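You operate a simulated robot arm through the tools that you are given. There is no shell and no other tool. Be economical: measure what you need, move in short steps, check, and stop when the job is done.

The job below is to be done with a simulated robot arm. You get a single attempt, and the scene is never put back.

## Task
Put things in order on the top of the yellow edged table. At the end: the purple polish can stands where the purple bottle (marked "GREASE") stood; the purple bottle stands where the folded pale yellow cloth stood; the yellow pad stands where the purple polish can stood; the folded pale yellow cloth stands on top of the brown closed carton; whatever was shut is shut again. Leave all else as you found it, and nothing knocked over.

Only the result counts: the job must be done as asked and must still hold three seconds after the hand-in. Knocking over, shifting, dropping, spilling or breaking anything else fails it. Flat cloth is picked up by pressing the open fingertips on it (5 to 10 N) and closing them slowly along it; thin cloth reads only 2 to 8 mm in the jaws.

## Robot
A 6-joint arm with a two-finger parallel gripper, fixed in place. Base frame: the origin is at the foot of the arm, x ahead of it, y to its left, z up; the work surface is at about z = 860. Units: mm, rad, N and s.
With the tool pointing down near the work surface it reaches from about 260 to 680 mm from the base axis. Its first joint turns from -1.152 to 1.152 rad. Payload 2.9 kg.
The tool frame sits at the grasp point between the pads (the TCP): z along the fingers, y along the line on which they close. The tips reach 30 mm beyond it. The gripper opens to 110 mm. The fingers are 20 mm wide and 10 mm thick; the gripper's body (48 by 112 mm) begins 55 mm behind the TCP.
Orientation is told as [roll, pitch, yaw] about the base's x, y, z axes, in that order, counted from this pose: with the fingers straight down and closing along the base's y, the tool's x points along the base's -x, its y along +y and its z along -z.

## Interface
- The arm moves only by the tool arm_command. Its argument "motion" is a list of rows, each a list of 3 entries, a list of its own where there are three numbers: the shift along the tool's x, y, z in mm, then the turn, a rotation vector about the tool's x, y, z in rad, then the closure in counts, from 0 (fully open) to 255 (shut). In form: [[[dx, dy, dz], [rx, ry, rz], claw], ...]. A call has 1 to 10 rows; each row is the pose to reach, as a shift and turn from the pose commanded when the call began, along the tool's axes at that moment. Each row takes 0.2 s and may step no farther than 50 mm and 0.15 rad from the row before; otherwise, or with a gripper value out of range, the whole call is refused. A pose out of reach is approached as far as the arm can. The call stops where the force on the tool passes 40 N (or 10 N more than at its start, if that is more) or the arm is blocked; 0.2 s more then pass. The fingers move at their own pace (about 108 mm/s each) and stop on an object; they squeeze with about 35 N. The grip force told is the motor's: it shows also when the fingers shut on nothing. Time passes only in rows, and 0.2 s behind the last, so rows that repeat a pose let the fingers close. The reply holds the time, the measured pose of the TCP, the force on the tool along the base axes, the opening and the grip force, in the units named above and with some noise, with the torque about the TCP (base axes, N m) and any sound that the robot's microphone picked up, and new pictures: "show" is both (left out), scene, wrist or none.
- Cameras (640 x 400 px; columns grow to the right, rows downward): "scene" is fixed at [83.6, 436.8, 1390.6]; the picture's right is [-0.71, -0.71, 0.00], its down [-0.36, 0.36, -0.86] and it looks along [0.61, -0.61, -0.51] (base axes); focal length 359 px, centre (320, 200). "wrist" rides on the gripper at [72, 17, -103] in the tool frame; the picture's right is [-0.23, 0.97, 0.00], its down [-0.76, -0.18, -0.62] and it looks along [-0.61, -0.14, 0.78] (tool axes); focal length 222 px, centre (320, 200). There is no depth. A picture from a camera that has moved, and an enlarged one, comes with that camera's place and axes in the base frame and with its lens.
- close_up(camera, box): a new picture of the part [left, top, right, bottom] of that camera's present view, enlarged. It takes no simulated time.
- finish_job(): hands the job in; it is judged then, once.

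Go step by step. Nothing tells you positions but the pictures and the camera data: compare them with the known pose of the tool, close in by small moves and look again before you grip or let go. The budget is 120 turns and 200 pictures, counting those below and the enlarged ones. Unless the task says otherwise, let go and move clear before handing in, and close with one line.

The tools are called after ">>>" by a JSON object that holds its "name" and its "arguments". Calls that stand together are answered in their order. arm_command: Moves the arm, as the interface text tells. Its arguments: {"type":"object","properties":{"motion":{"type":"array","items":{"type":"array"}},"show":{"type":"string","enum":["both","scene","wrist","none"]}},"required":["motion"]} The other tools are called the same way: close_up (camera, box) takes an enlarged picture of a part of a camera's view; finish_job () hands the job in.

At the start:

```text
clock: 0.0
tool_pos: [435.3, 211.1, 1194.2]
orientation: [-0.001, -0.001, 0.001]
wrist_force: [0.0, 0.2, 0.3]
ft_torque: [0.02, -0.01, -0.02]
finger_gap: 110.0
grasp_force: 0.1
```

scene: 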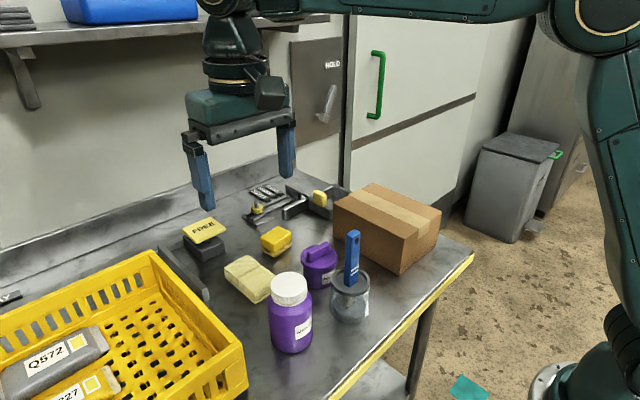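
wrist: 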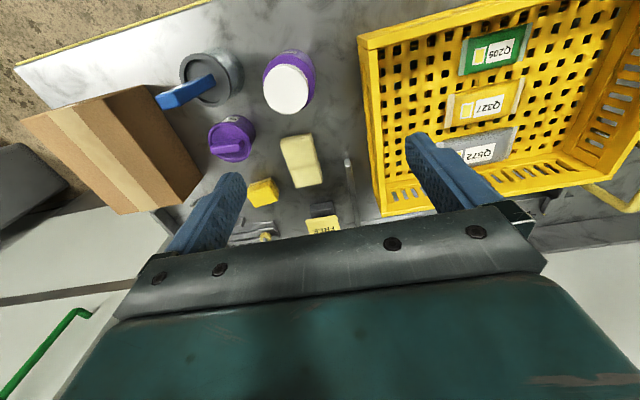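

I see the table with the basket, a white-capped purple bottle, a pale yellow cloth, a purple can, a small yellow block, a jar with a blue brush and a carton. I'll enlarge the views before measuring.

>>> {"name": "close_up", "arguments": {"camera": "scene", "box": [160, 160, 360, 360]}}

>>> {"name": "close_up", "arguments": {"camera": "scene", "box": [290, 160, 490, 340]}}

>>> {"name": "close_up", "arguments": {"camera": "wrist", "box": [140, 40, 380, 240]}}

```text
2.00 times, centred on (260, 260) of scene
camera zoom: at [83.6, 436.8, 1390.6], right [-0.71, -0.71, 0.0], down [-0.36, 0.36, -0.86], along [0.61, -0.61, -0.51], focal length 718 px, centre (440, 80)
```

zoom: 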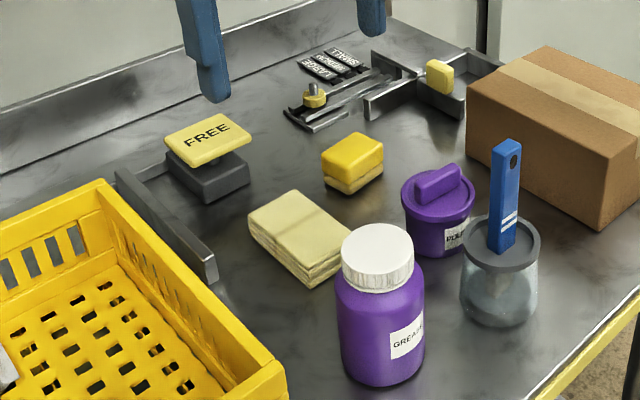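

```text
2.22 times, centred on (390, 250) of scene
camera zoom: at [83.6, 436.8, 1390.6], right [-0.71, -0.71, 0.0], down [-0.36, 0.36, -0.86], along [0.61, -0.61, -0.51], focal length 798 px, centre (164, 89)
```

zoom: 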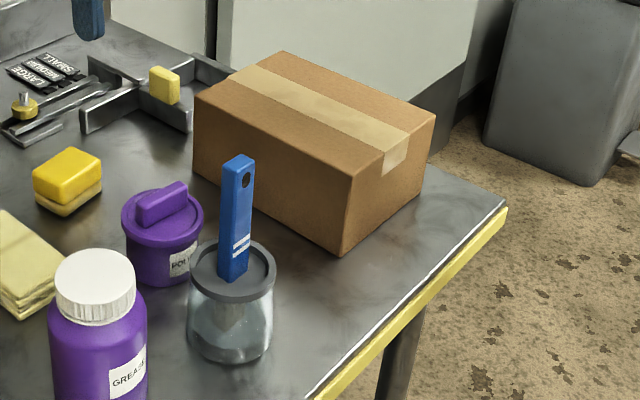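

```text
2.00 times, centred on (260, 140) of wrist
camera zoom: at [362.7, 230.1, 1297.1], right [0.23, 0.97, 0.0], down [0.76, -0.18, 0.62], along [0.61, -0.14, -0.78], focal length 444 px, centre (440, 320)
```

zoom: 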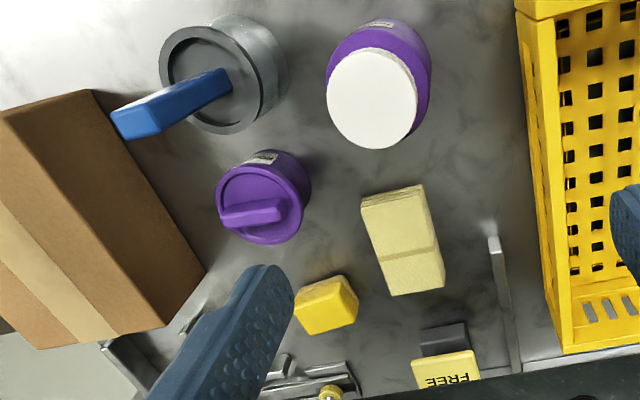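

The order will be cloth → carton, bottle → cloth place, can → bottle place, pad → can place. My estimates are: cloth centre (576,145), top ~885; bottle (414,178); can (490,37); pad (620,38); carton x 376–567, y −254 to −96, top ~950. I'll move above the cloth first.

>>> {"name": "arm_command", "arguments": {"motion": [[[-24, -11, 32], [0, 0, 0], 0], [[-48, -22, 64], [0, 0, 0], 0], [[-72, -33, 96], [0, 0, 0], 0], [[-96, -44, 128], [0, 0, 0], 0], [[-120, -55, 160], [0, 0, 0], 0], [[-141, -66, 194], [0, 0, 0], 0], [[-141, -66, 194], [0, 0, 0], 0]]}}

```text
clock: 1.6
tool_pos: [575.1, 147.0, 999.4]
orientation: [0.0, 0.0, 0.001]
wrist_force: [0.6, -0.6, 0.2]
ft_torque: [0.01, 0.0, 0.01]
finger_gap: 110.0
grasp_force: 0.0
camera wrist: at [503.9, 164.5, 1101.9], right [0.23, 0.97, 0.0], down [0.76, -0.18, 0.62], along [0.61, -0.14, -0.78], focal length 222 px, centre (320, 200)
```

scene: 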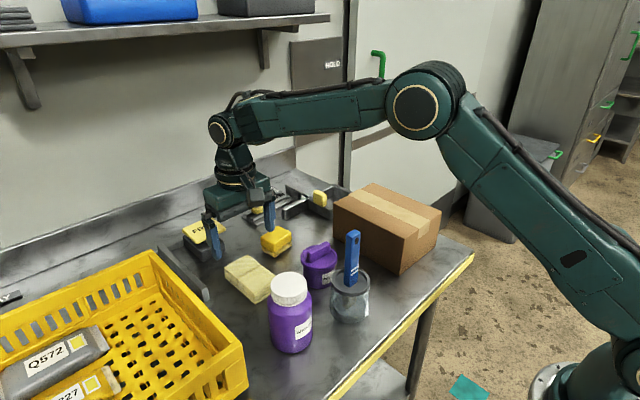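
wrist: 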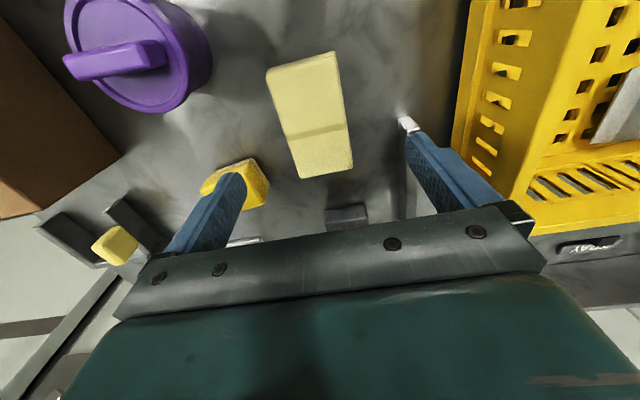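

The cloth measures x 525–632, y 113–173, aligned with the axes, centre (578,143). I'll descend around it with the jaws at about 90 mm.

>>> {"name": "arm_command", "arguments": {"motion": [[[-3, -3, 30], [0, 0, 0], 46], [[-3, -3, 60], [0, 0, 0], 46], [[-3, -3, 85], [0, 0, 0], 46], [[-3, -3, 100], [0, 0, 0], 46], [[-3, -3, 100], [0, 0, 0], 46]]}}

>>> {"name": "close_up", "arguments": {"camera": "scene", "box": [170, 160, 370, 320]}}

```text
clock: 2.8
tool_pos: [579.6, 142.9, 900.4]
orientation: [0.001, 0.001, -0.001]
wrist_force: [0.3, 0.6, 0.3]
ft_torque: [-0.02, -0.01, -0.01]
finger_gap: 90.0
grasp_force: 0.0
camera wrist: at [507.7, 161.0, 1003.2], right [0.23, 0.97, 0.0], down [0.76, -0.18, 0.62], along [0.61, -0.14, -0.78], focal length 222 px, centre (320, 200)
```

scene: 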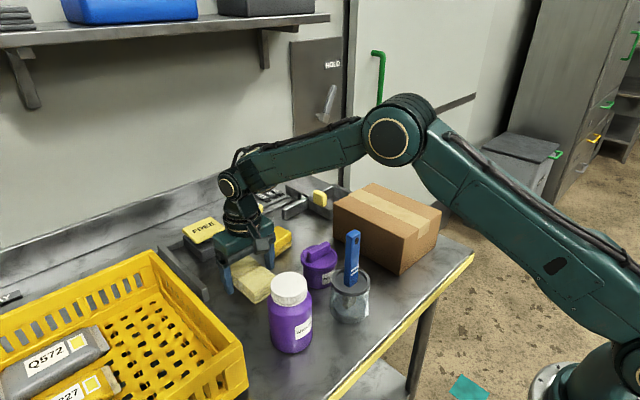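
wrist: 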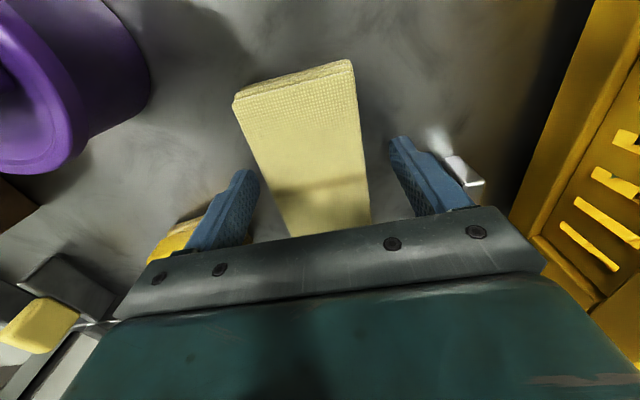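

```text
2.50 times, centred on (270, 240) of scene
camera zoom: at [83.6, 436.8, 1390.6], right [-0.71, -0.71, 0.0], down [-0.36, 0.36, -0.86], along [0.61, -0.61, -0.51], focal length 897 px, centre (445, 100)
```

zoom: 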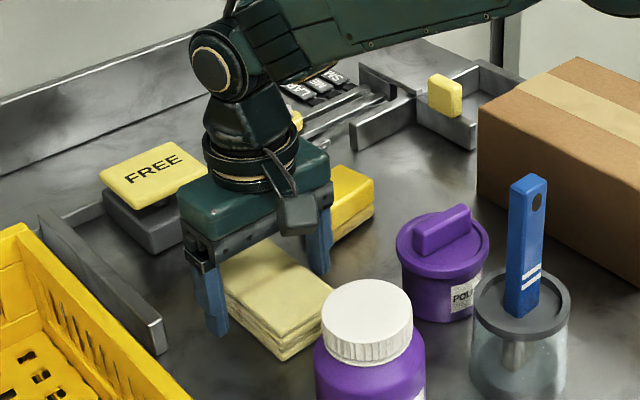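

The fingers straddle the cloth. I'll lower 6 mm and close slowly.

>>> {"name": "arm_command", "arguments": {"motion": [[[0, 0, 6], [0, 0, 0], 60], [[0, 0, 6], [0, 0, 0], 85], [[0, 0, 6], [0, 0, 0], 105], [[0, 0, 6], [0, 0, 0], 120], [[0, 0, 6], [0, 0, 0], 130], [[0, 0, 6], [0, 0, 0], 140], [[0, 0, 6], [0, 0, 0], 150], [[0, 0, 6], [0, 0, 0], 150]], "show": "wrist"}}

```text
clock: 4.6
tool_pos: [579.5, 143.8, 895.4]
orientation: [0.0, 0.0, -0.001]
wrist_force: [-0.8, -0.2, -0.7]
ft_torque: [0.02, -0.01, -0.02]
finger_gap: 64.0
grasp_force: 35.0
camera wrist: at [507.4, 161.3, 997.7], right [0.23, 0.97, 0.0], down [0.76, -0.18, 0.62], along [0.61, -0.14, -0.78], focal length 222 px, centre (320, 200)
```

wrist: 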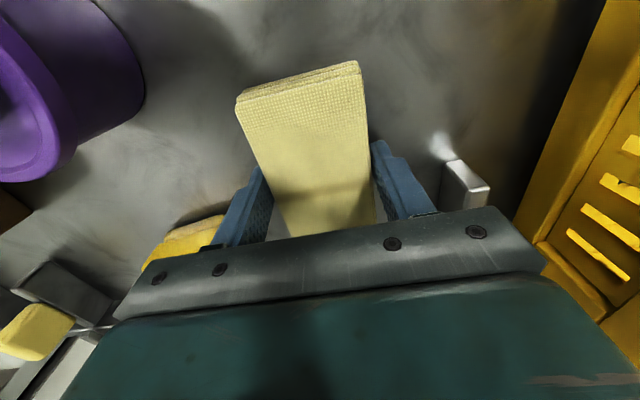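

The cloth is held at 64 mm. I'll lift it straight up.

>>> {"name": "arm_command", "arguments": {"motion": [[[0, 0, -15], [0, 0, 0], 150], [[0, 0, -40], [0, 0, 0], 150], [[0, 0, -80], [0, 0, 0], 150], [[0, 0, -120], [0, 0, 0], 150], [[0, 0, -160], [0, 0, 0], 150], [[0, 0, -190], [0, 0, 0], 150]]}}

```text
clock: 6.0
tool_pos: [579.1, 142.5, 1085.4]
orientation: [0.0, 0.0, 0.0]
wrist_force: [0.5, 0.3, 0.1]
ft_torque: [0.01, -0.01, 0.01]
finger_gap: 63.9
grasp_force: 35.0
camera wrist: at [507.6, 162.0, 1187.6], right [0.23, 0.97, 0.0], down [0.76, -0.18, 0.62], along [0.61, -0.14, -0.78], focal length 222 px, centre (320, 200)
```

scene: 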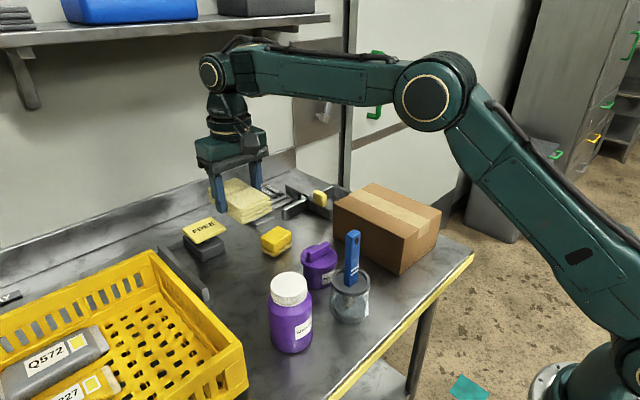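
wrist: 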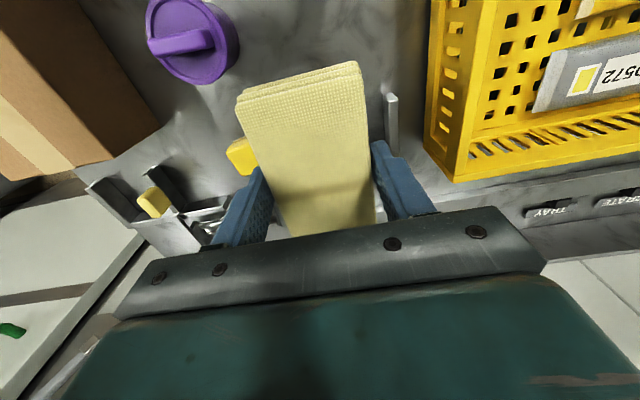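

The cloth came up cleanly. I'll move over the carton centre.

>>> {"name": "arm_command", "arguments": {"motion": [[[12, -36, 0], [0, 0, 0], 150], [[24, -72, 0], [0, 0, 0], 150], [[36, -108, 0], [0, 0, 0], 150], [[48, -144, 0], [0, 0, 0], 150], [[60, -180, 0], [0, 0, 0], 150], [[72, -216, 0], [0, 0, 0], 150], [[84, -252, 0], [0, 0, 0], 150], [[96, -288, 0], [0, 0, 0], 150], [[108, -317, 0], [0, 0, 0], 150], [[108, -317, 20], [0, 0, 0], 150]]}}

```text
clock: 8.2
tool_pos: [470.1, -175.9, 1063.3]
orientation: [-0.001, 0.0, -0.001]
wrist_force: [-0.2, 0.0, -0.7]
ft_torque: [0.0, 0.01, 0.03]
finger_gap: 64.0
grasp_force: 35.5
camera wrist: at [398.3, -157.2, 1165.6], right [0.23, 0.97, 0.0], down [0.76, -0.18, 0.62], along [0.61, -0.14, -0.78], focal length 222 px, centre (320, 200)
```

scene: 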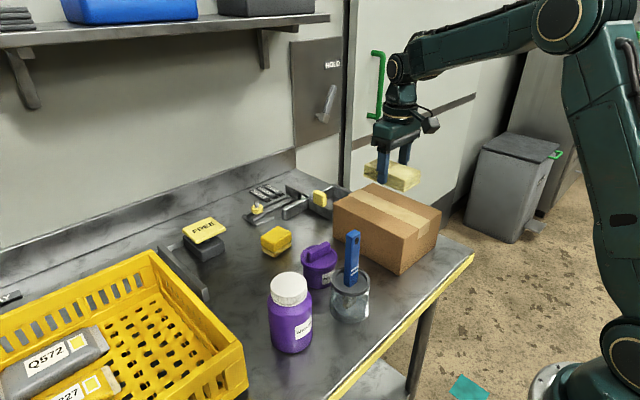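
wrist: 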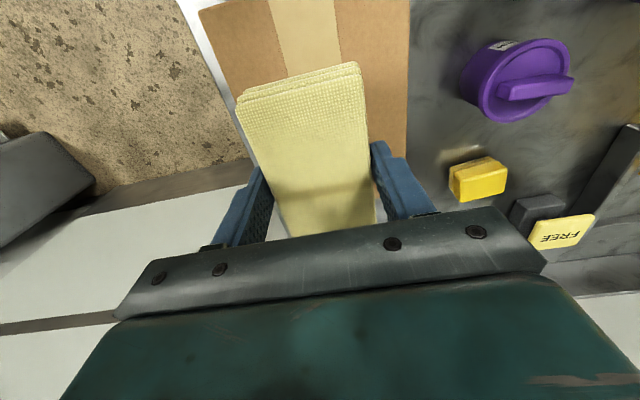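

The carton centre reads y ≈ −171. I'll lower gently and watch the force, expecting contact at TCP z ≈ 985.

>>> {"name": "arm_command", "arguments": {"motion": [[[0, 4, 30], [0, 0, 0], 150], [[0, 4, 55], [0, 0, 0], 150], [[0, 4, 66], [0, 0, 0], 150], [[0, 4, 70], [0, 0, 0], 150]], "show": "none"}}

>>> {"name": "close_up", "arguments": {"camera": "scene", "box": [320, 120, 460, 280]}}

```text
clock: 9.2
tool_pos: [471.5, -170.7, 993.7]
orientation: [-0.001, -0.002, 0.0]
wrist_force: [0.3, 0.4, 4.2]
ft_torque: [0.08, 0.21, 0.0]
finger_gap: 63.9
grasp_force: 35.1
```

```text
2.50 times, centred on (390, 200) of scene
camera zoom: at [83.5, 436.8, 1390.6], right [-0.71, -0.71, 0.0], down [-0.36, 0.36, -0.86], along [0.61, -0.61, -0.51], focal length 897 px, centre (145, 200)
```

zoom: 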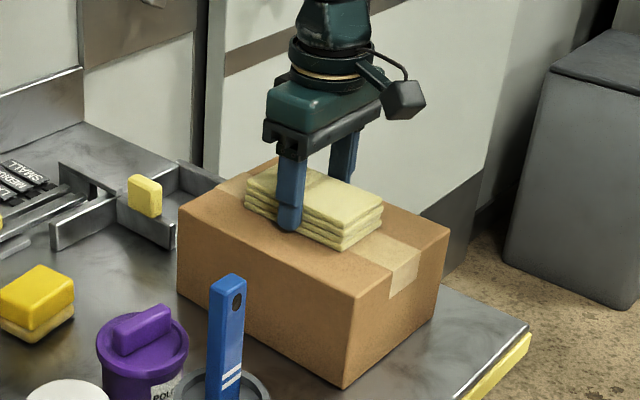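

There is light contact (4 N). I'll lower 1 mm more, then open a little and retract.

>>> {"name": "arm_command", "arguments": {"motion": [[[0, 0, 1], [0, 0, 0], 150], [[0, 0, 1], [0, 0, 0], 90], [[0, 0, 1], [0, 0, 0], 70], [[0, 0, -10], [0, 0, 0], 70], [[0, 0, -40], [0, 0, 0], 70], [[0, 0, -80], [0, 0, 0], 70], [[0, 0, -125], [0, 0, 0], 70]]}}

```text
clock: 10.8
tool_pos: [468.7, -172.4, 1121.5]
orientation: [0.0, -0.001, 0.0]
wrist_force: [0.4, -0.2, 0.1]
ft_torque: [0.03, 0.02, 0.01]
finger_gap: 79.7
grasp_force: 0.1
camera wrist: at [396.8, -153.9, 1224.3], right [0.23, 0.97, 0.0], down [0.76, -0.18, 0.62], along [0.61, -0.14, -0.78], focal length 222 px, centre (320, 200)
```

scene: 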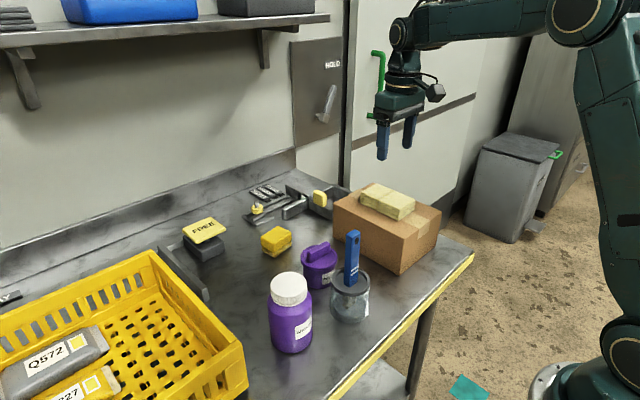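
wrist: 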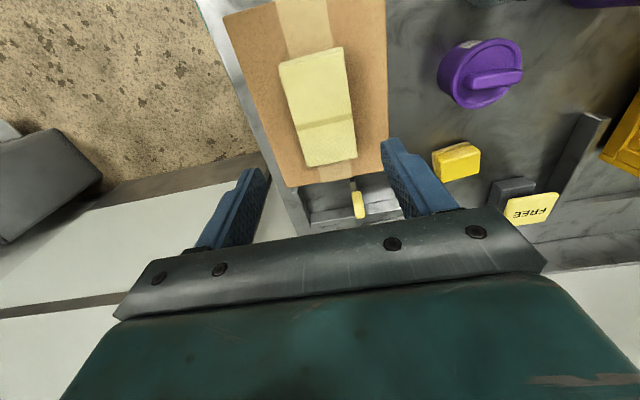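

The cloth rests on the carton. Now I'll go above the bottle.

>>> {"name": "arm_command", "arguments": {"motion": [[[6, 39, 0], [0, 0, 0], 0], [[12, 78, 0], [0, 0, 0], 0], [[18, 117, 0], [0, 0, 0], 0], [[24, 156, 0], [0, 0, 0], 0], [[30, 195, 0], [0, 0, 0], 0], [[36, 234, 0], [0, 0, 0], 0], [[42, 273, 0], [0, 0, 0], 0], [[48, 312, 0], [0, 0, 0], 0], [[54, 350, 0], [0, 0, 0], 0], [[54, 350, 0], [0, 0, 0], 0]]}}

>>> {"name": "close_up", "arguments": {"camera": "wrist", "box": [200, 0, 440, 160]}}

>>> {"name": "close_up", "arguments": {"camera": "scene", "box": [220, 200, 380, 360]}}

```text
clock: 13.0
tool_pos: [418.9, 179.1, 1120.2]
orientation: [0.0, 0.001, 0.0]
wrist_force: [-0.5, 0.0, 0.0]
ft_torque: [-0.02, -0.03, 0.02]
finger_gap: 110.0
grasp_force: 0.1
camera wrist: at [347.2, 197.2, 1222.6], right [0.23, 0.97, 0.0], down [0.76, -0.18, 0.62], along [0.61, -0.14, -0.78], focal length 222 px, centre (320, 200)
```

scene: 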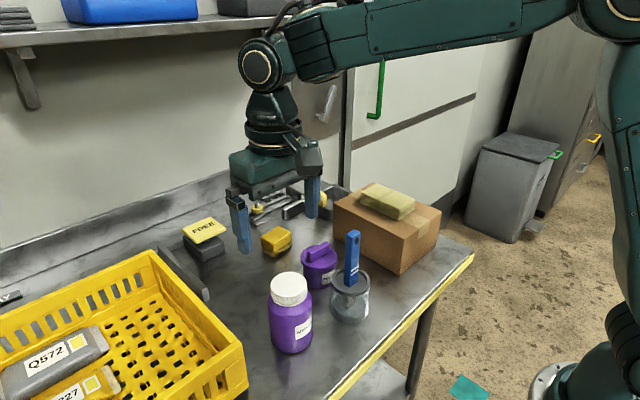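
wrist: 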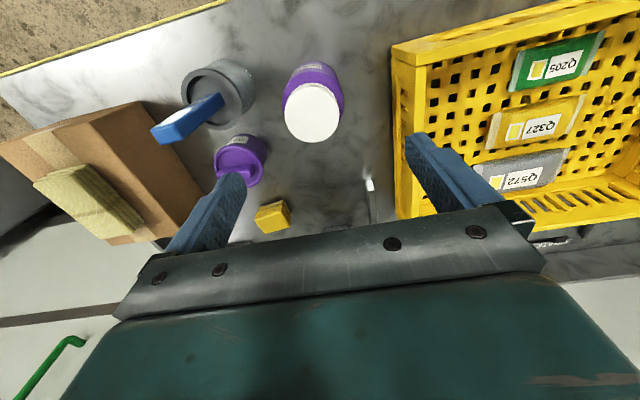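

```text
2.50 times, centred on (320, 80) of wrist
camera zoom: at [347.2, 197.2, 1222.6], right [0.23, 0.97, 0.0], down [0.76, -0.18, 0.62], along [0.61, -0.14, -0.78], focal length 555 px, centre (320, 500)
```

zoom: 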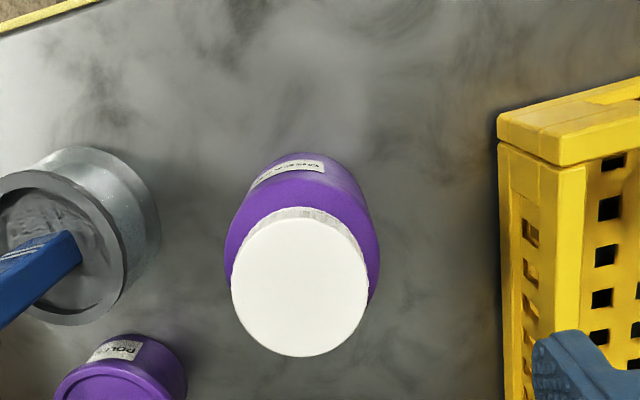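

```text
2.50 times, centred on (300, 280) of scene
camera zoom: at [83.5, 436.8, 1390.6], right [-0.71, -0.71, 0.0], down [-0.36, 0.36, -0.86], along [0.61, -0.61, -0.51], focal length 897 px, centre (370, 0)
```

zoom: 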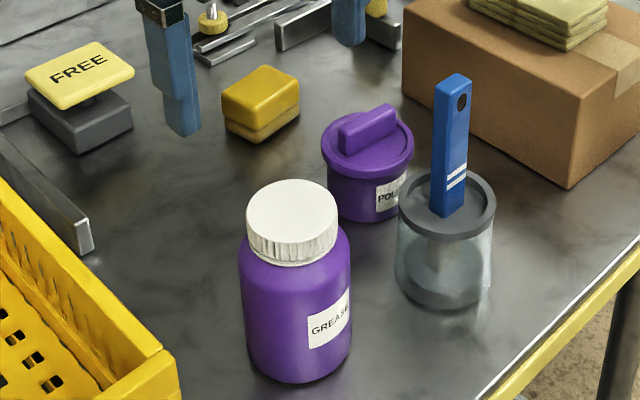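

The bottle is at about (420,173) with the cap top near 973. I'll lower to straddle the cap, check, then go lower.

>>> {"name": "arm_command", "arguments": {"motion": [[[-1, -6, 30], [0, 0, 0], 0], [[-1, -6, 70], [0, 0, 0], 0], [[-1, -6, 110], [0, 0, 0], 0], [[-1, -6, 145], [0, 0, 0], 0], [[-1, -6, 145], [0, 0, 0], 0]]}}

>>> {"name": "close_up", "arguments": {"camera": "scene", "box": [220, 200, 380, 360]}}

```text
clock: 14.2
tool_pos: [417.8, 173.6, 975.6]
orientation: [0.0, -0.001, 0.0]
wrist_force: [0.0, -0.8, 0.4]
ft_torque: [0.0, -0.01, 0.03]
finger_gap: 110.1
grasp_force: 0.1
camera wrist: at [345.4, 191.9, 1078.6], right [0.23, 0.97, 0.0], down [0.76, -0.18, 0.62], along [0.61, -0.14, -0.78], focal length 222 px, centre (320, 200)
```

scene: 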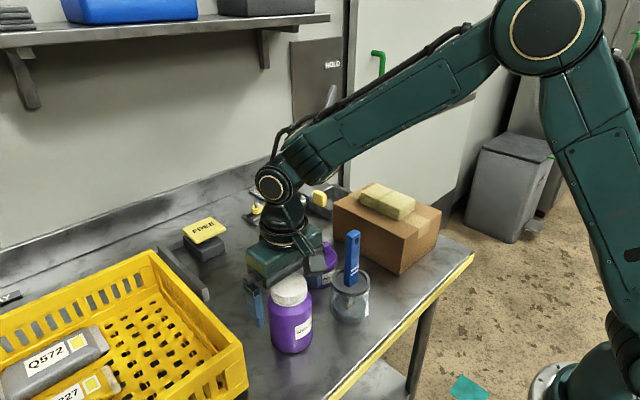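
wrist: 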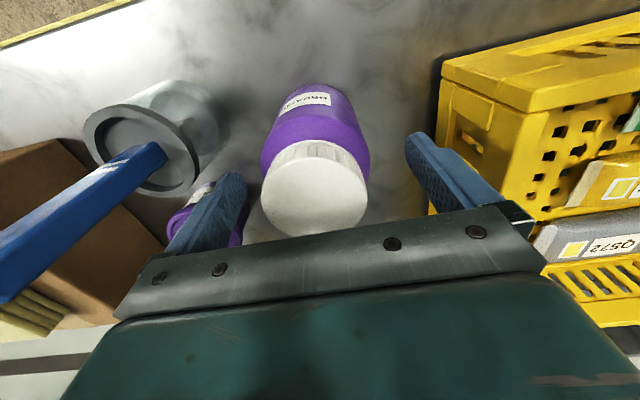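

```text
2.50 times, centred on (300, 280) of scene
camera zoom: at [83.6, 436.8, 1390.6], right [-0.71, -0.71, 0.0], down [-0.36, 0.36, -0.86], along [0.61, -0.61, -0.51], focal length 897 px, centre (370, 0)
```

zoom: 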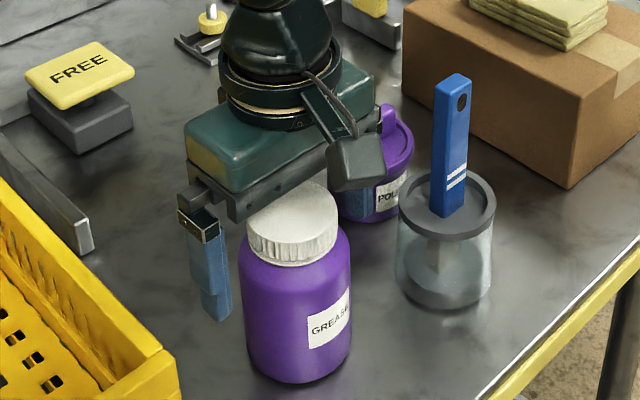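

It is aligned. I'll lower 40 mm so the pads sit on the body, then close.

>>> {"name": "arm_command", "arguments": {"motion": [[[-1, -1, 20], [0, 0, 0], 0], [[-1, -1, 40], [0, 0, 0], 0], [[-1, -1, 40], [0, 0, 0], 40], [[-1, -1, 40], [0, 0, 0], 70], [[-1, -1, 40], [0, 0, 0], 90], [[-1, -1, 40], [0, 0, 0], 110], [[-1, -1, 40], [0, 0, 0], 110]]}}

>>> {"name": "close_up", "arguments": {"camera": "scene", "box": [220, 200, 380, 360]}}

```text
clock: 15.8
tool_pos: [417.5, 172.9, 935.9]
orientation: [0.0, -0.001, 0.0]
wrist_force: [0.5, 1.0, 0.4]
ft_torque: [0.06, -0.05, 0.03]
finger_gap: 73.6
grasp_force: 35.4
camera wrist: at [346.3, 191.4, 1038.6], right [0.23, 0.97, 0.0], down [0.76, -0.18, 0.62], along [0.61, -0.14, -0.78], focal length 222 px, centre (320, 200)
```

scene: 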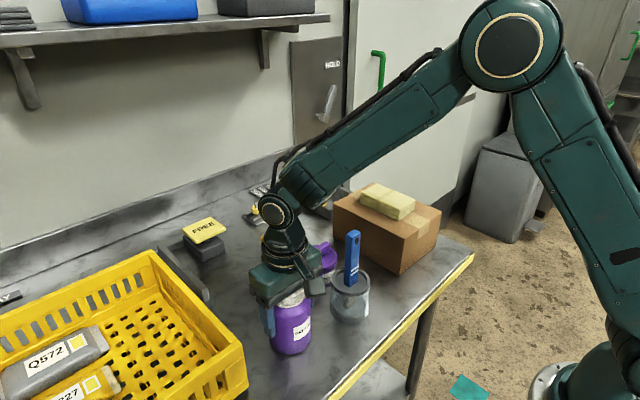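
wrist: 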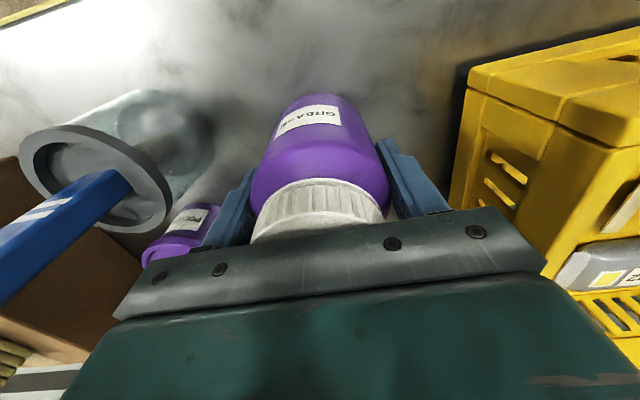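

```text
2.50 times, centred on (300, 280) of scene
camera zoom: at [83.6, 436.8, 1390.6], right [-0.71, -0.71, 0.0], down [-0.36, 0.36, -0.86], along [0.61, -0.61, -0.51], focal length 897 px, centre (370, 0)
```

zoom: 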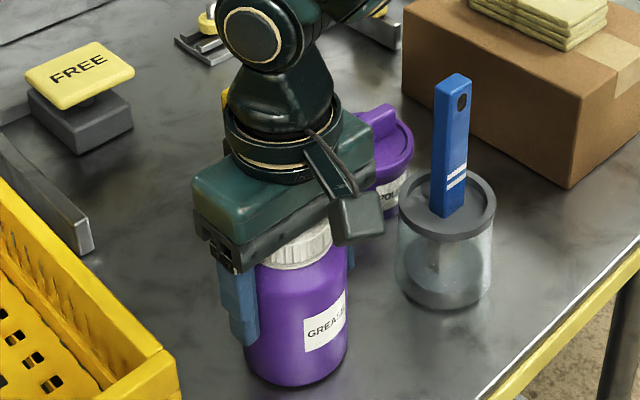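

The bottle is gripped at 73.6 mm. I'll lift it 100 mm and move to the cloth's spot (578,143).

>>> {"name": "arm_command", "arguments": {"motion": [[[0, 0, -10], [0, 0, 0], 115], [[0, 0, -35], [0, 0, 0], 115], [[0, 0, -70], [0, 0, 0], 115], [[0, 0, -100], [0, 0, 0], 115], [[-40, -8, -100], [0, 0, 0], 115], [[-80, -15, -100], [0, 0, 0], 115], [[-120, -22, -100], [0, 0, 0], 115], [[-160, -29, -100], [0, 0, 0], 115], [[-160, -29, -80], [0, 0, 0], 115], [[-160, -29, -50], [0, 0, 0], 115]]}}

>>> {"name": "close_up", "arguments": {"camera": "scene", "box": [170, 160, 370, 320]}}

```text
clock: 18.0
tool_pos: [578.7, 145.5, 982.7]
orientation: [0.0, -0.001, 0.001]
wrist_force: [-0.5, -0.8, -3.9]
ft_torque: [0.01, 0.01, -0.03]
finger_gap: 73.6
grasp_force: 34.9
camera wrist: at [506.6, 163.6, 1085.5], right [0.23, 0.97, 0.0], down [0.76, -0.18, 0.62], along [0.61, -0.14, -0.78], focal length 222 px, centre (320, 200)
```

scene: 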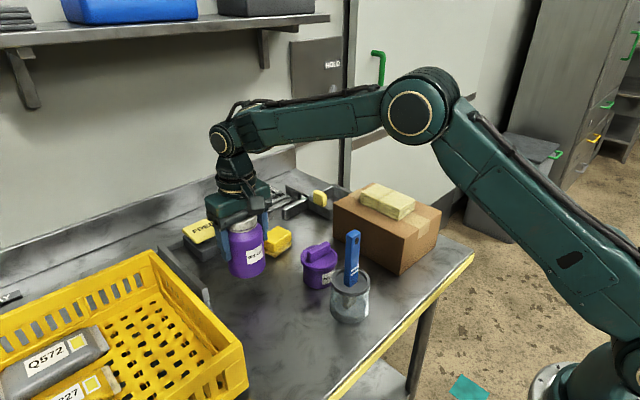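
wrist: 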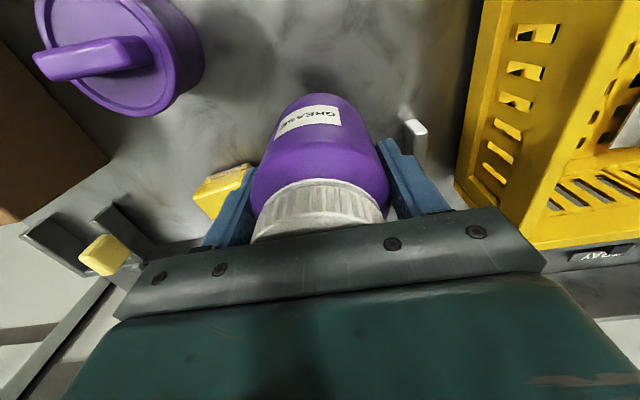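

```text
2.50 times, centred on (270, 240) of scene
camera zoom: at [83.7, 436.8, 1390.6], right [-0.71, -0.71, 0.0], down [-0.36, 0.36, -0.86], along [0.61, -0.61, -0.51], focal length 897 px, centre (445, 100)
```

zoom: 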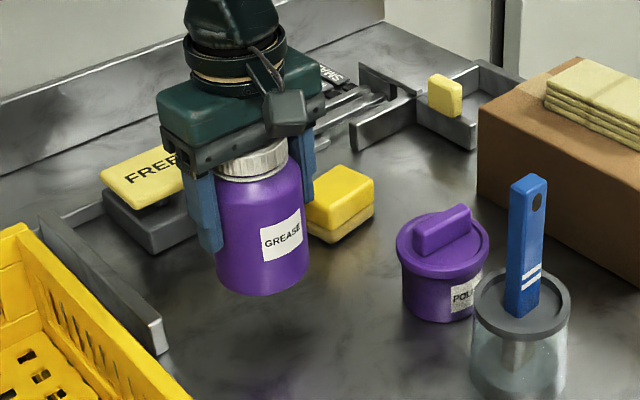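

The spot is right. I'll lower to just above the table and settle onto it gently.

>>> {"name": "arm_command", "arguments": {"motion": [[[0, -1, 25], [0, 0, 0], 115], [[0, -1, 42], [0, 0, 0], 115], [[0, -1, 46], [0, 0, 0], 115], [[0, -1, 46], [0, 0, 0], 115]], "show": "none"}}

```text
clock: 19.0
tool_pos: [577.0, 144.9, 938.2]
orientation: [0.0, 0.001, 0.0]
wrist_force: [-0.7, -0.2, -3.9]
ft_torque: [-0.03, -0.01, 0.01]
finger_gap: 73.4
grasp_force: 35.3
```

>>> {"name": "arm_command", "arguments": {"motion": [[[0, 0, 1.5], [0, 0, 0], 115], [[0, 0, 3], [0, 0, 0], 115], [[0, 0, 3], [0, 0, 0], 115]], "show": "none"}}

```text
clock: 19.8
tool_pos: [578.5, 142.2, 935.3]
orientation: [0.001, 0.0, -0.001]
wrist_force: [-1.0, -0.6, -0.8]
ft_torque: [0.01, 0.18, 0.03]
finger_gap: 73.2
grasp_force: 35.2
```

The weight has transferred to the table. I'll release and rise straight up past the cap.

>>> {"name": "arm_command", "arguments": {"motion": [[[0, 0, 0.5], [0, 0, 0], 70], [[0, 0, 0.5], [0, 0, 0], 40], [[0, 0, 0.5], [0, 0, 0], 40], [[0, 0, -20], [0, 0, 0], 40], [[0, 0, -60], [0, 0, 0], 40], [[0, 0, -100], [0, 0, 0], 40], [[0, 0, -145], [0, 0, 0], 40]]}}

```text
clock: 21.4
tool_pos: [576.2, 144.3, 1079.9]
orientation: [-0.001, 0.001, 0.001]
wrist_force: [0.6, -0.1, 0.8]
ft_torque: [0.0, -0.01, 0.0]
finger_gap: 92.6
grasp_force: 0.0
camera wrist: at [504.8, 161.7, 1183.4], right [0.23, 0.97, 0.0], down [0.76, -0.18, 0.62], along [0.61, -0.14, -0.78], focal length 222 px, centre (320, 200)
```

scene: 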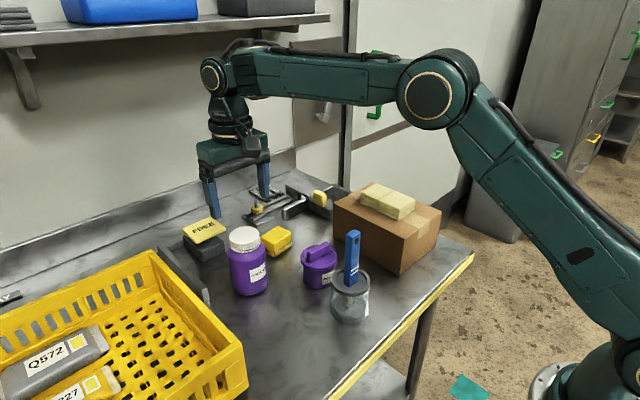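
wrist: 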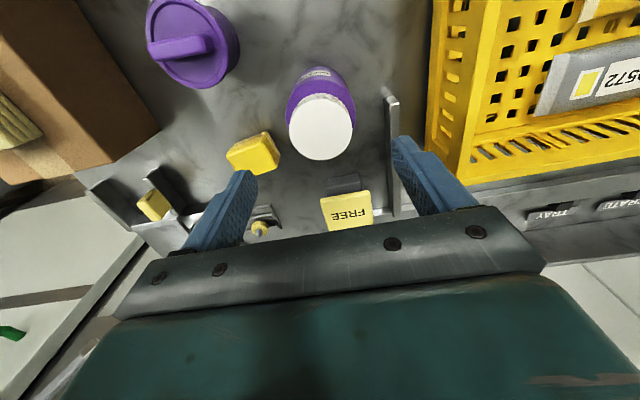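

The bottle is placed. The brush handle is tall (top ~1050) at about (384,57), and the wrist camera would crowd it at yaw 0. I'll approach the can with a −45° yaw.

>>> {"name": "arm_command", "arguments": {"motion": [[[14, -17, 0], [0, 0, 0.131], 40], [[29, -35, 0], [0, 0, 0.262], 40], [[43, -53, 0], [0, 0, 0.393], 40], [[58, -71, 0], [0, 0, 0.524], 40], [[72, -89, 0], [0, 0, 0.655], 20], [[87, -106, 0], [0, 0, 0.785], 0], [[87, -106, 30], [0, 0, 0.785], 0], [[87, -106, 30], [0, 0, 0.785], 0]]}}

>>> {"name": "close_up", "arguments": {"camera": "scene", "box": [270, 220, 390, 320]}}

>>> {"name": "close_up", "arguments": {"camera": "wrist", "box": [180, 0, 460, 220]}}

```text
clock: 23.2
tool_pos: [491.4, 35.5, 1048.2]
orientation: [-0.001, 0.0, -0.785]
wrist_force: [-0.1, 0.0, -0.5]
ft_torque: [-0.01, -0.01, -0.01]
finger_gap: 109.8
grasp_force: 0.0
camera wrist: at [452.7, 100.0, 1152.2], right [0.85, 0.53, 0.0], down [0.41, -0.66, 0.62], along [0.33, -0.53, -0.78], focal length 222 px, centre (320, 200)
```

scene: 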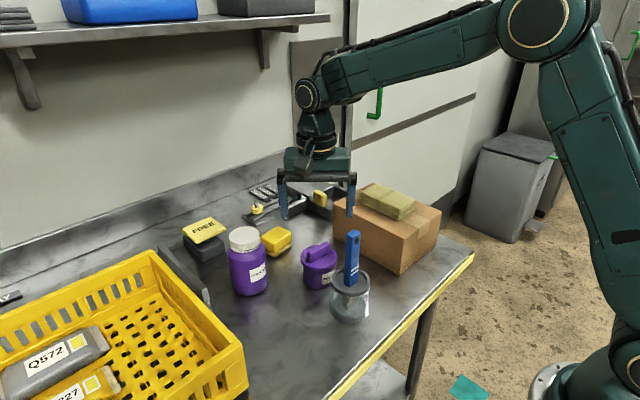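
wrist: 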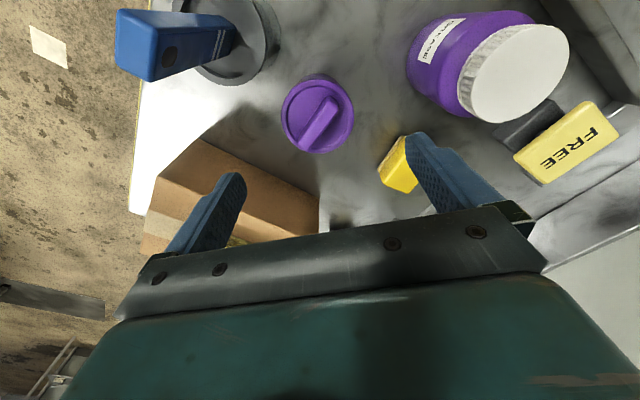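

```text
4.00 times, centred on (330, 270) of scene
camera zoom: at [83.6, 436.8, 1390.6], right [-0.71, -0.71, 0.0], down [-0.36, 0.36, -0.86], along [0.61, -0.61, -0.51], focal length 1436 px, centre (280, -80)
```

zoom: 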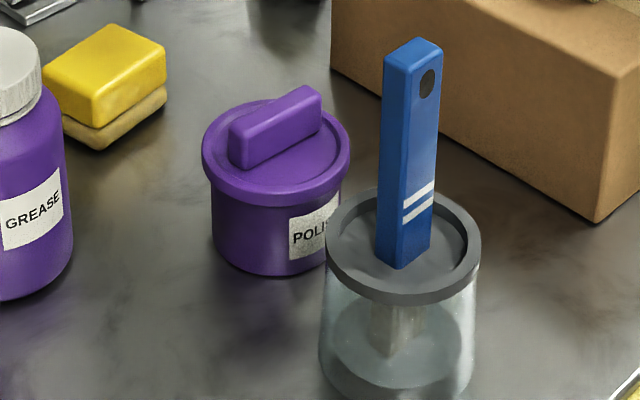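

```text
1.82 times, centred on (320, 110) of wrist
camera zoom: at [452.7, 100.0, 1152.2], right [0.85, 0.53, 0.0], down [0.41, -0.66, 0.62], along [0.33, -0.53, -0.78], focal length 404 px, centre (320, 364)
```

zoom: 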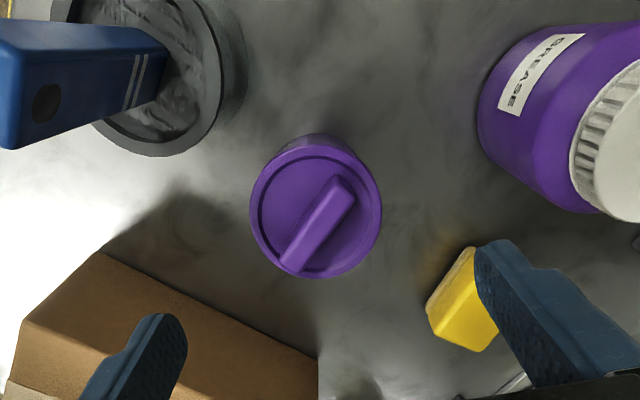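

The can centre is at about (491,35), directly under the tool. I'll descend to TCP ≈ 900.

>>> {"name": "arm_command", "arguments": {"motion": [[[0, 0, 40], [0, 0, 0], 10], [[0, 0, 80], [0, 0, 0], 10], [[0, 0, 115], [0, 0, 0], 10], [[0, 0, 115], [0, 0, 0], 10]]}}

>>> {"name": "close_up", "arguments": {"camera": "scene", "box": [250, 200, 410, 320]}}

```text
clock: 24.2
tool_pos: [491.3, 36.9, 937.1]
orientation: [-0.001, -0.002, -0.785]
wrist_force: [0.6, -0.7, 0.2]
ft_torque: [0.0, -0.02, -0.01]
finger_gap: 105.7
grasp_force: 0.1
camera wrist: at [452.1, 102.4, 1038.6], right [0.85, 0.53, 0.0], down [0.41, -0.66, 0.62], along [0.33, -0.53, -0.78], focal length 222 px, centre (320, 200)
```

scene: 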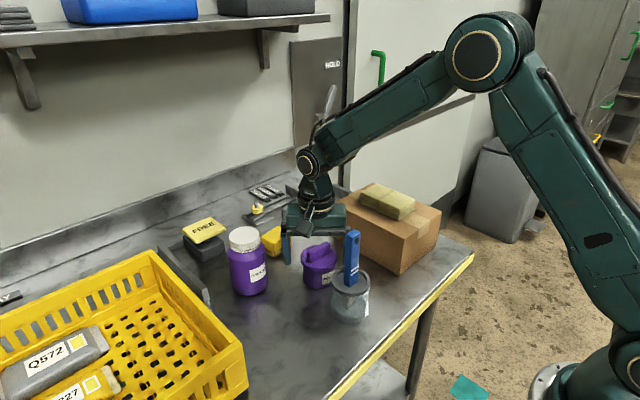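
wrist: 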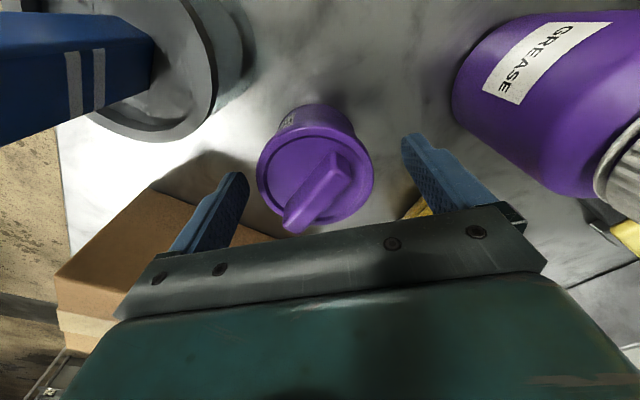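

```text
3.33 times, centred on (330, 260) of scene
camera zoom: at [83.6, 436.8, 1390.6], right [-0.71, -0.71, 0.0], down [-0.36, 0.36, -0.86], along [0.61, -0.61, -0.51], focal length 1196 px, centre (287, 0)
```

zoom: 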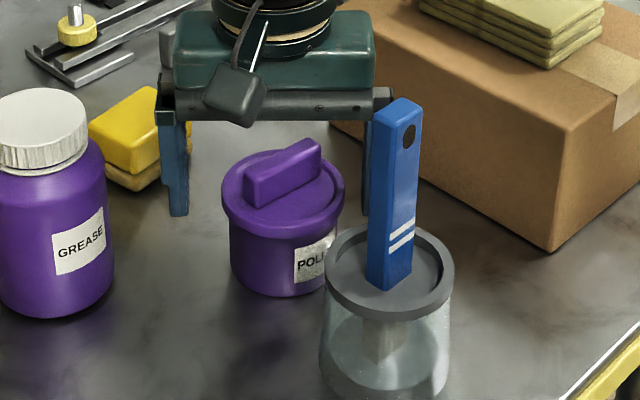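

It is still centred. I'll descend the last 37 mm and close slowly.

>>> {"name": "arm_command", "arguments": {"motion": [[[0, 0, 20], [0, 0, 0], 10], [[0, 0, 36], [0, 0, 0], 10], [[0, 0, 36], [0, 0, 0], 40], [[0, 0, 36], [0, 0, 0], 65], [[0, 0, 36], [0, 0, 0], 85], [[0, 0, 36], [0, 0, 0], 105], [[0, 0, 36], [0, 0, 0], 125], [[0, 0, 36], [0, 0, 0], 125]]}}

>>> {"name": "close_up", "arguments": {"camera": "scene", "box": [250, 200, 410, 320]}}

```text
clock: 26.0
tool_pos: [492.0, 36.1, 898.7]
orientation: [0.001, -0.001, -0.786]
wrist_force: [-0.2, 0.3, -2.2]
ft_torque: [-0.02, 0.03, 0.01]
finger_gap: 76.4
grasp_force: 35.6
camera wrist: at [453.0, 102.1, 1001.3], right [0.85, 0.53, 0.0], down [0.41, -0.66, 0.62], along [0.33, -0.53, -0.78], focal length 222 px, centre (320, 200)
```

scene: 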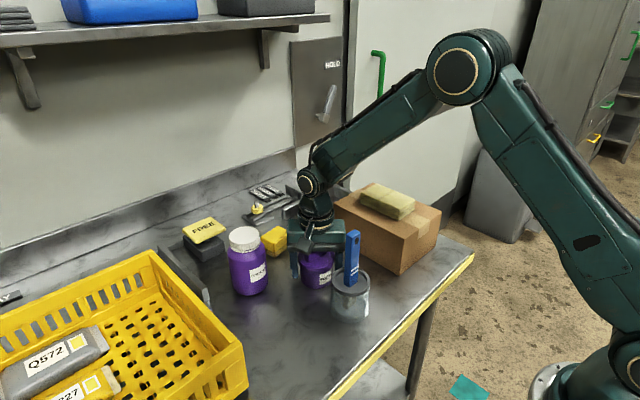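
wrist: 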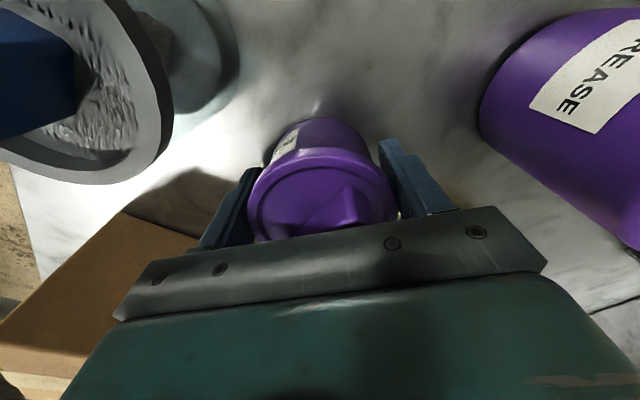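

```text
3.33 times, centred on (330, 260) of scene
camera zoom: at [83.6, 436.8, 1390.6], right [-0.71, -0.71, 0.0], down [-0.36, 0.36, -0.86], along [0.61, -0.61, -0.51], focal length 1196 px, centre (287, 0)
```

zoom: 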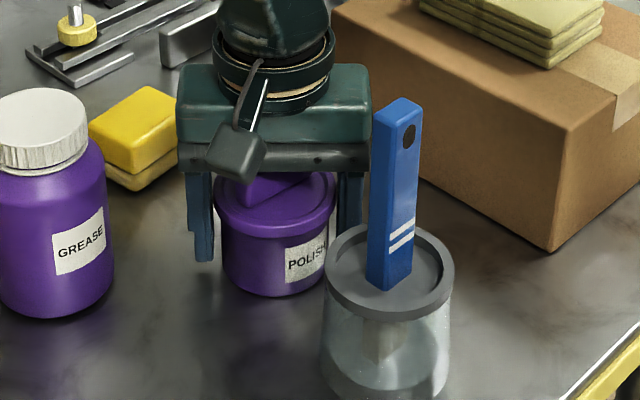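

It is gripped at 76 mm on the lid rim. I'll lift 15 mm and check that the body comes up with the lid.

>>> {"name": "arm_command", "arguments": {"motion": [[[0, 0, -5], [0, 0, 0], 125], [[0, 0, -10], [0, 0, 0], 125], [[0, 0, -15], [0, 0, 0], 125], [[0, 0, -15], [0, 0, 0], 125]], "show": "none"}}

>>> {"name": "close_up", "arguments": {"camera": "scene", "box": [250, 200, 410, 320]}}

```text
clock: 27.0
tool_pos: [491.6, 38.3, 913.1]
orientation: [-0.001, 0.001, -0.786]
wrist_force: [0.2, 0.5, -2.4]
ft_torque: [0.01, -0.02, 0.01]
finger_gap: 76.8
grasp_force: 34.9
```

```text
3.33 times, centred on (330, 260) of scene
camera zoom: at [83.6, 436.8, 1390.6], right [-0.71, -0.71, 0.0], down [-0.36, 0.36, -0.86], along [0.61, -0.61, -0.51], focal length 1196 px, centre (287, 0)
```

zoom: 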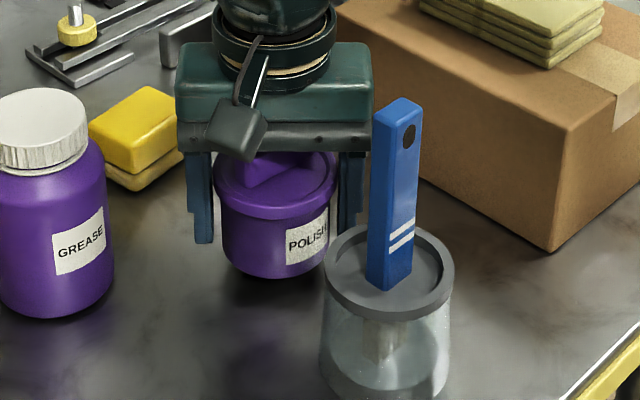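

The whole can lifts with the lid on. I'll raise it above the brush, then carry it to the bottle's old place.

>>> {"name": "arm_command", "arguments": {"motion": [[[0, 0, -45], [0, 0, 0], 125], [[0, 0, -90], [0, 0, 0], 125], [[0, 0, -135], [0, 0, 0], 125], [[0, 0, -180], [0, 0, 0], 125], [[0, 0, -200], [0, 0, 0], 125], [[37, 11, -200], [0, 0, 0], 125], [[74, 22, -200], [0, 0, 0], 125], [[111, 33, -200], [0, 0, 0], 125], [[148, 44.5, -200], [0, 0, 0], 125], [[148, 44.5, -200], [0, 0, 0], 125]]}}

```text
clock: 29.2
tool_pos: [418.2, 172.7, 1113.0]
orientation: [-0.003, 0.001, -0.786]
wrist_force: [0.5, -0.9, -1.7]
ft_torque: [0.02, 0.01, 0.0]
finger_gap: 76.8
grasp_force: 35.0
camera wrist: at [379.8, 237.6, 1215.8], right [0.85, 0.53, 0.0], down [0.41, -0.66, 0.62], along [0.33, -0.53, -0.78], focal length 222 px, centre (320, 200)
```

scene: 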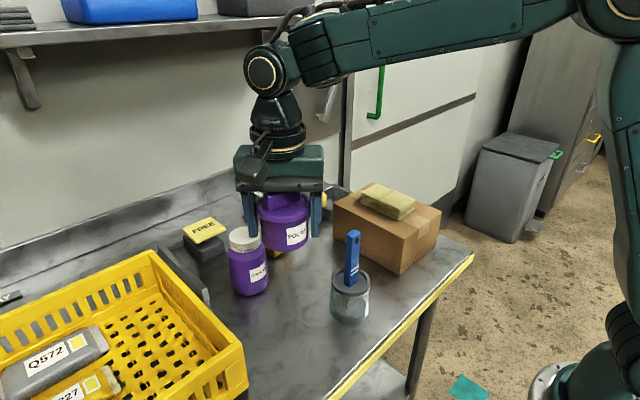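
wrist: 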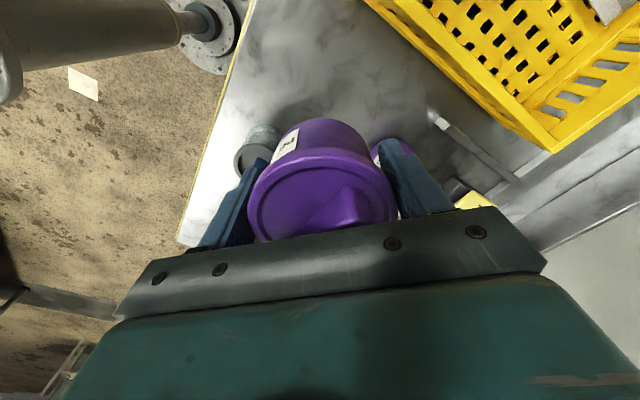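

I'm over the bottle's old spot. I'll lower in steps.

>>> {"name": "arm_command", "arguments": {"motion": [[[0, 0, 45], [0, 0, 0], 125], [[0, 0, 90], [0, 0, 0], 125], [[0, 0, 135], [0, 0, 0], 125], [[0, 0, 175], [0, 0, 0], 125], [[0, 0, 200], [0, 0, 0], 125], [[0, 0, 210], [0, 0, 0], 125], [[0, 0, 210], [0, 0, 0], 125]]}}

>>> {"name": "close_up", "arguments": {"camera": "scene", "box": [220, 220, 400, 360]}}

```text
clock: 30.8
tool_pos: [419.7, 172.0, 903.8]
orientation: [0.0, -0.001, -0.785]
wrist_force: [0.4, -0.4, -3.1]
ft_torque: [0.04, -0.03, 0.02]
finger_gap: 76.6
grasp_force: 35.2
camera wrist: at [380.2, 236.4, 1006.3], right [0.85, 0.53, 0.0], down [0.41, -0.66, 0.62], along [0.33, -0.53, -0.78], focal length 222 px, centre (320, 200)
```

scene: 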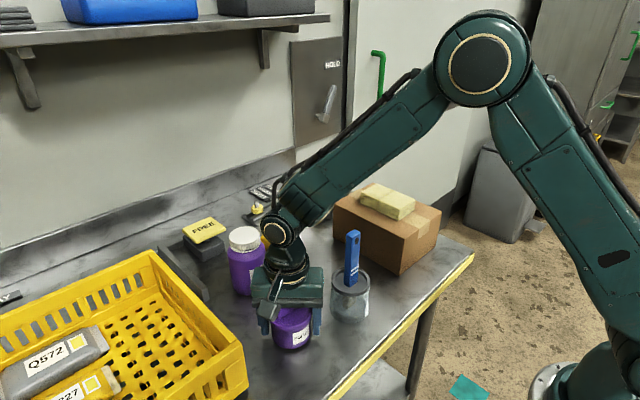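
wrist: 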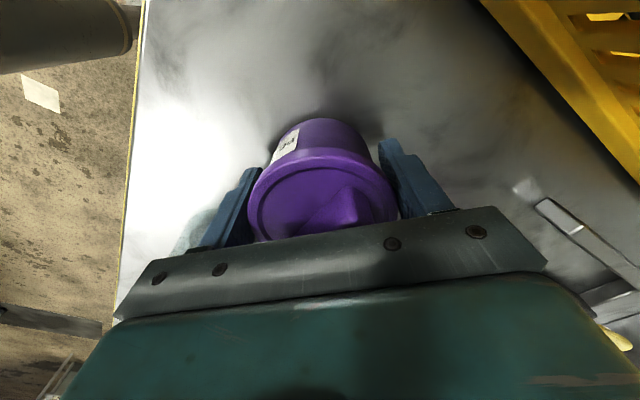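

```text
2.86 times, centred on (310, 290) of scene
camera zoom: at [83.6, 436.8, 1390.6], right [-0.71, -0.71, 0.0], down [-0.36, 0.36, -0.86], along [0.61, -0.61, -0.51], focal length 1025 px, centre (349, -57)
```

zoom: 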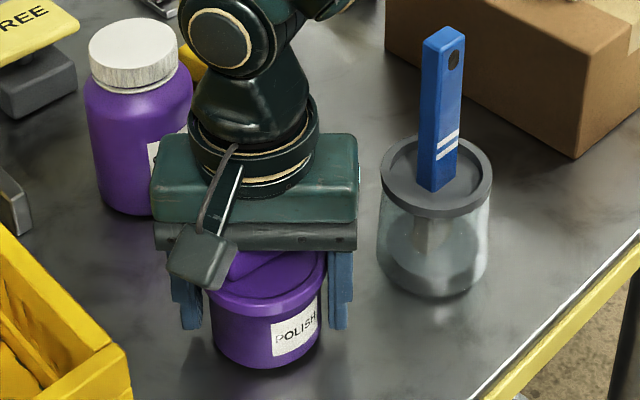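

>>> {"name": "arm_command", "arguments": {"motion": [[[0, 0, 1.5], [0, 0, 0], 125], [[0, 0, 3], [0, 0, 0], 125], [[0, 0, 4], [0, 0, 0], 125], [[0, 0, 4], [0, 0, 0], 125]], "show": "none"}}

```text
clock: 31.8
tool_pos: [418.5, 172.7, 900.1]
orientation: [0.001, 0.0, -0.787]
wrist_force: [-0.1, -0.6, -2.9]
ft_torque: [0.02, -0.01, -0.02]
finger_gap: 76.8
grasp_force: 35.5
```

There is no contact yet. I'll lower a little more.

>>> {"name": "arm_command", "arguments": {"motion": [[[0, 0, 1], [0, 0, 0], 125], [[0, 0, 2], [0, 0, 0], 125], [[0, 0, 2], [0, 0, 0], 125]], "show": "none"}}

```text
clock: 32.6
tool_pos: [418.3, 172.4, 898.4]
orientation: [0.001, -0.001, -0.787]
wrist_force: [0.0, 0.4, -1.7]
ft_torque: [0.0, 0.03, -0.01]
finger_gap: 76.7
grasp_force: 35.2
```

>>> {"name": "arm_command", "arguments": {"motion": [[[0, 0, 0.7], [0, 0, 0], 125], [[0, 0, 1.4], [0, 0, 0], 125], [[0, 0, 1.4], [0, 0, 0], 125]], "show": "none"}}

```text
clock: 33.4
tool_pos: [418.5, 172.1, 897.7]
orientation: [0.004, 0.0, -0.786]
wrist_force: [-7.9, -2.8, 30.6]
ft_torque: [-0.18, 0.15, 0.04]
finger_gap: 76.9
grasp_force: 34.8
```

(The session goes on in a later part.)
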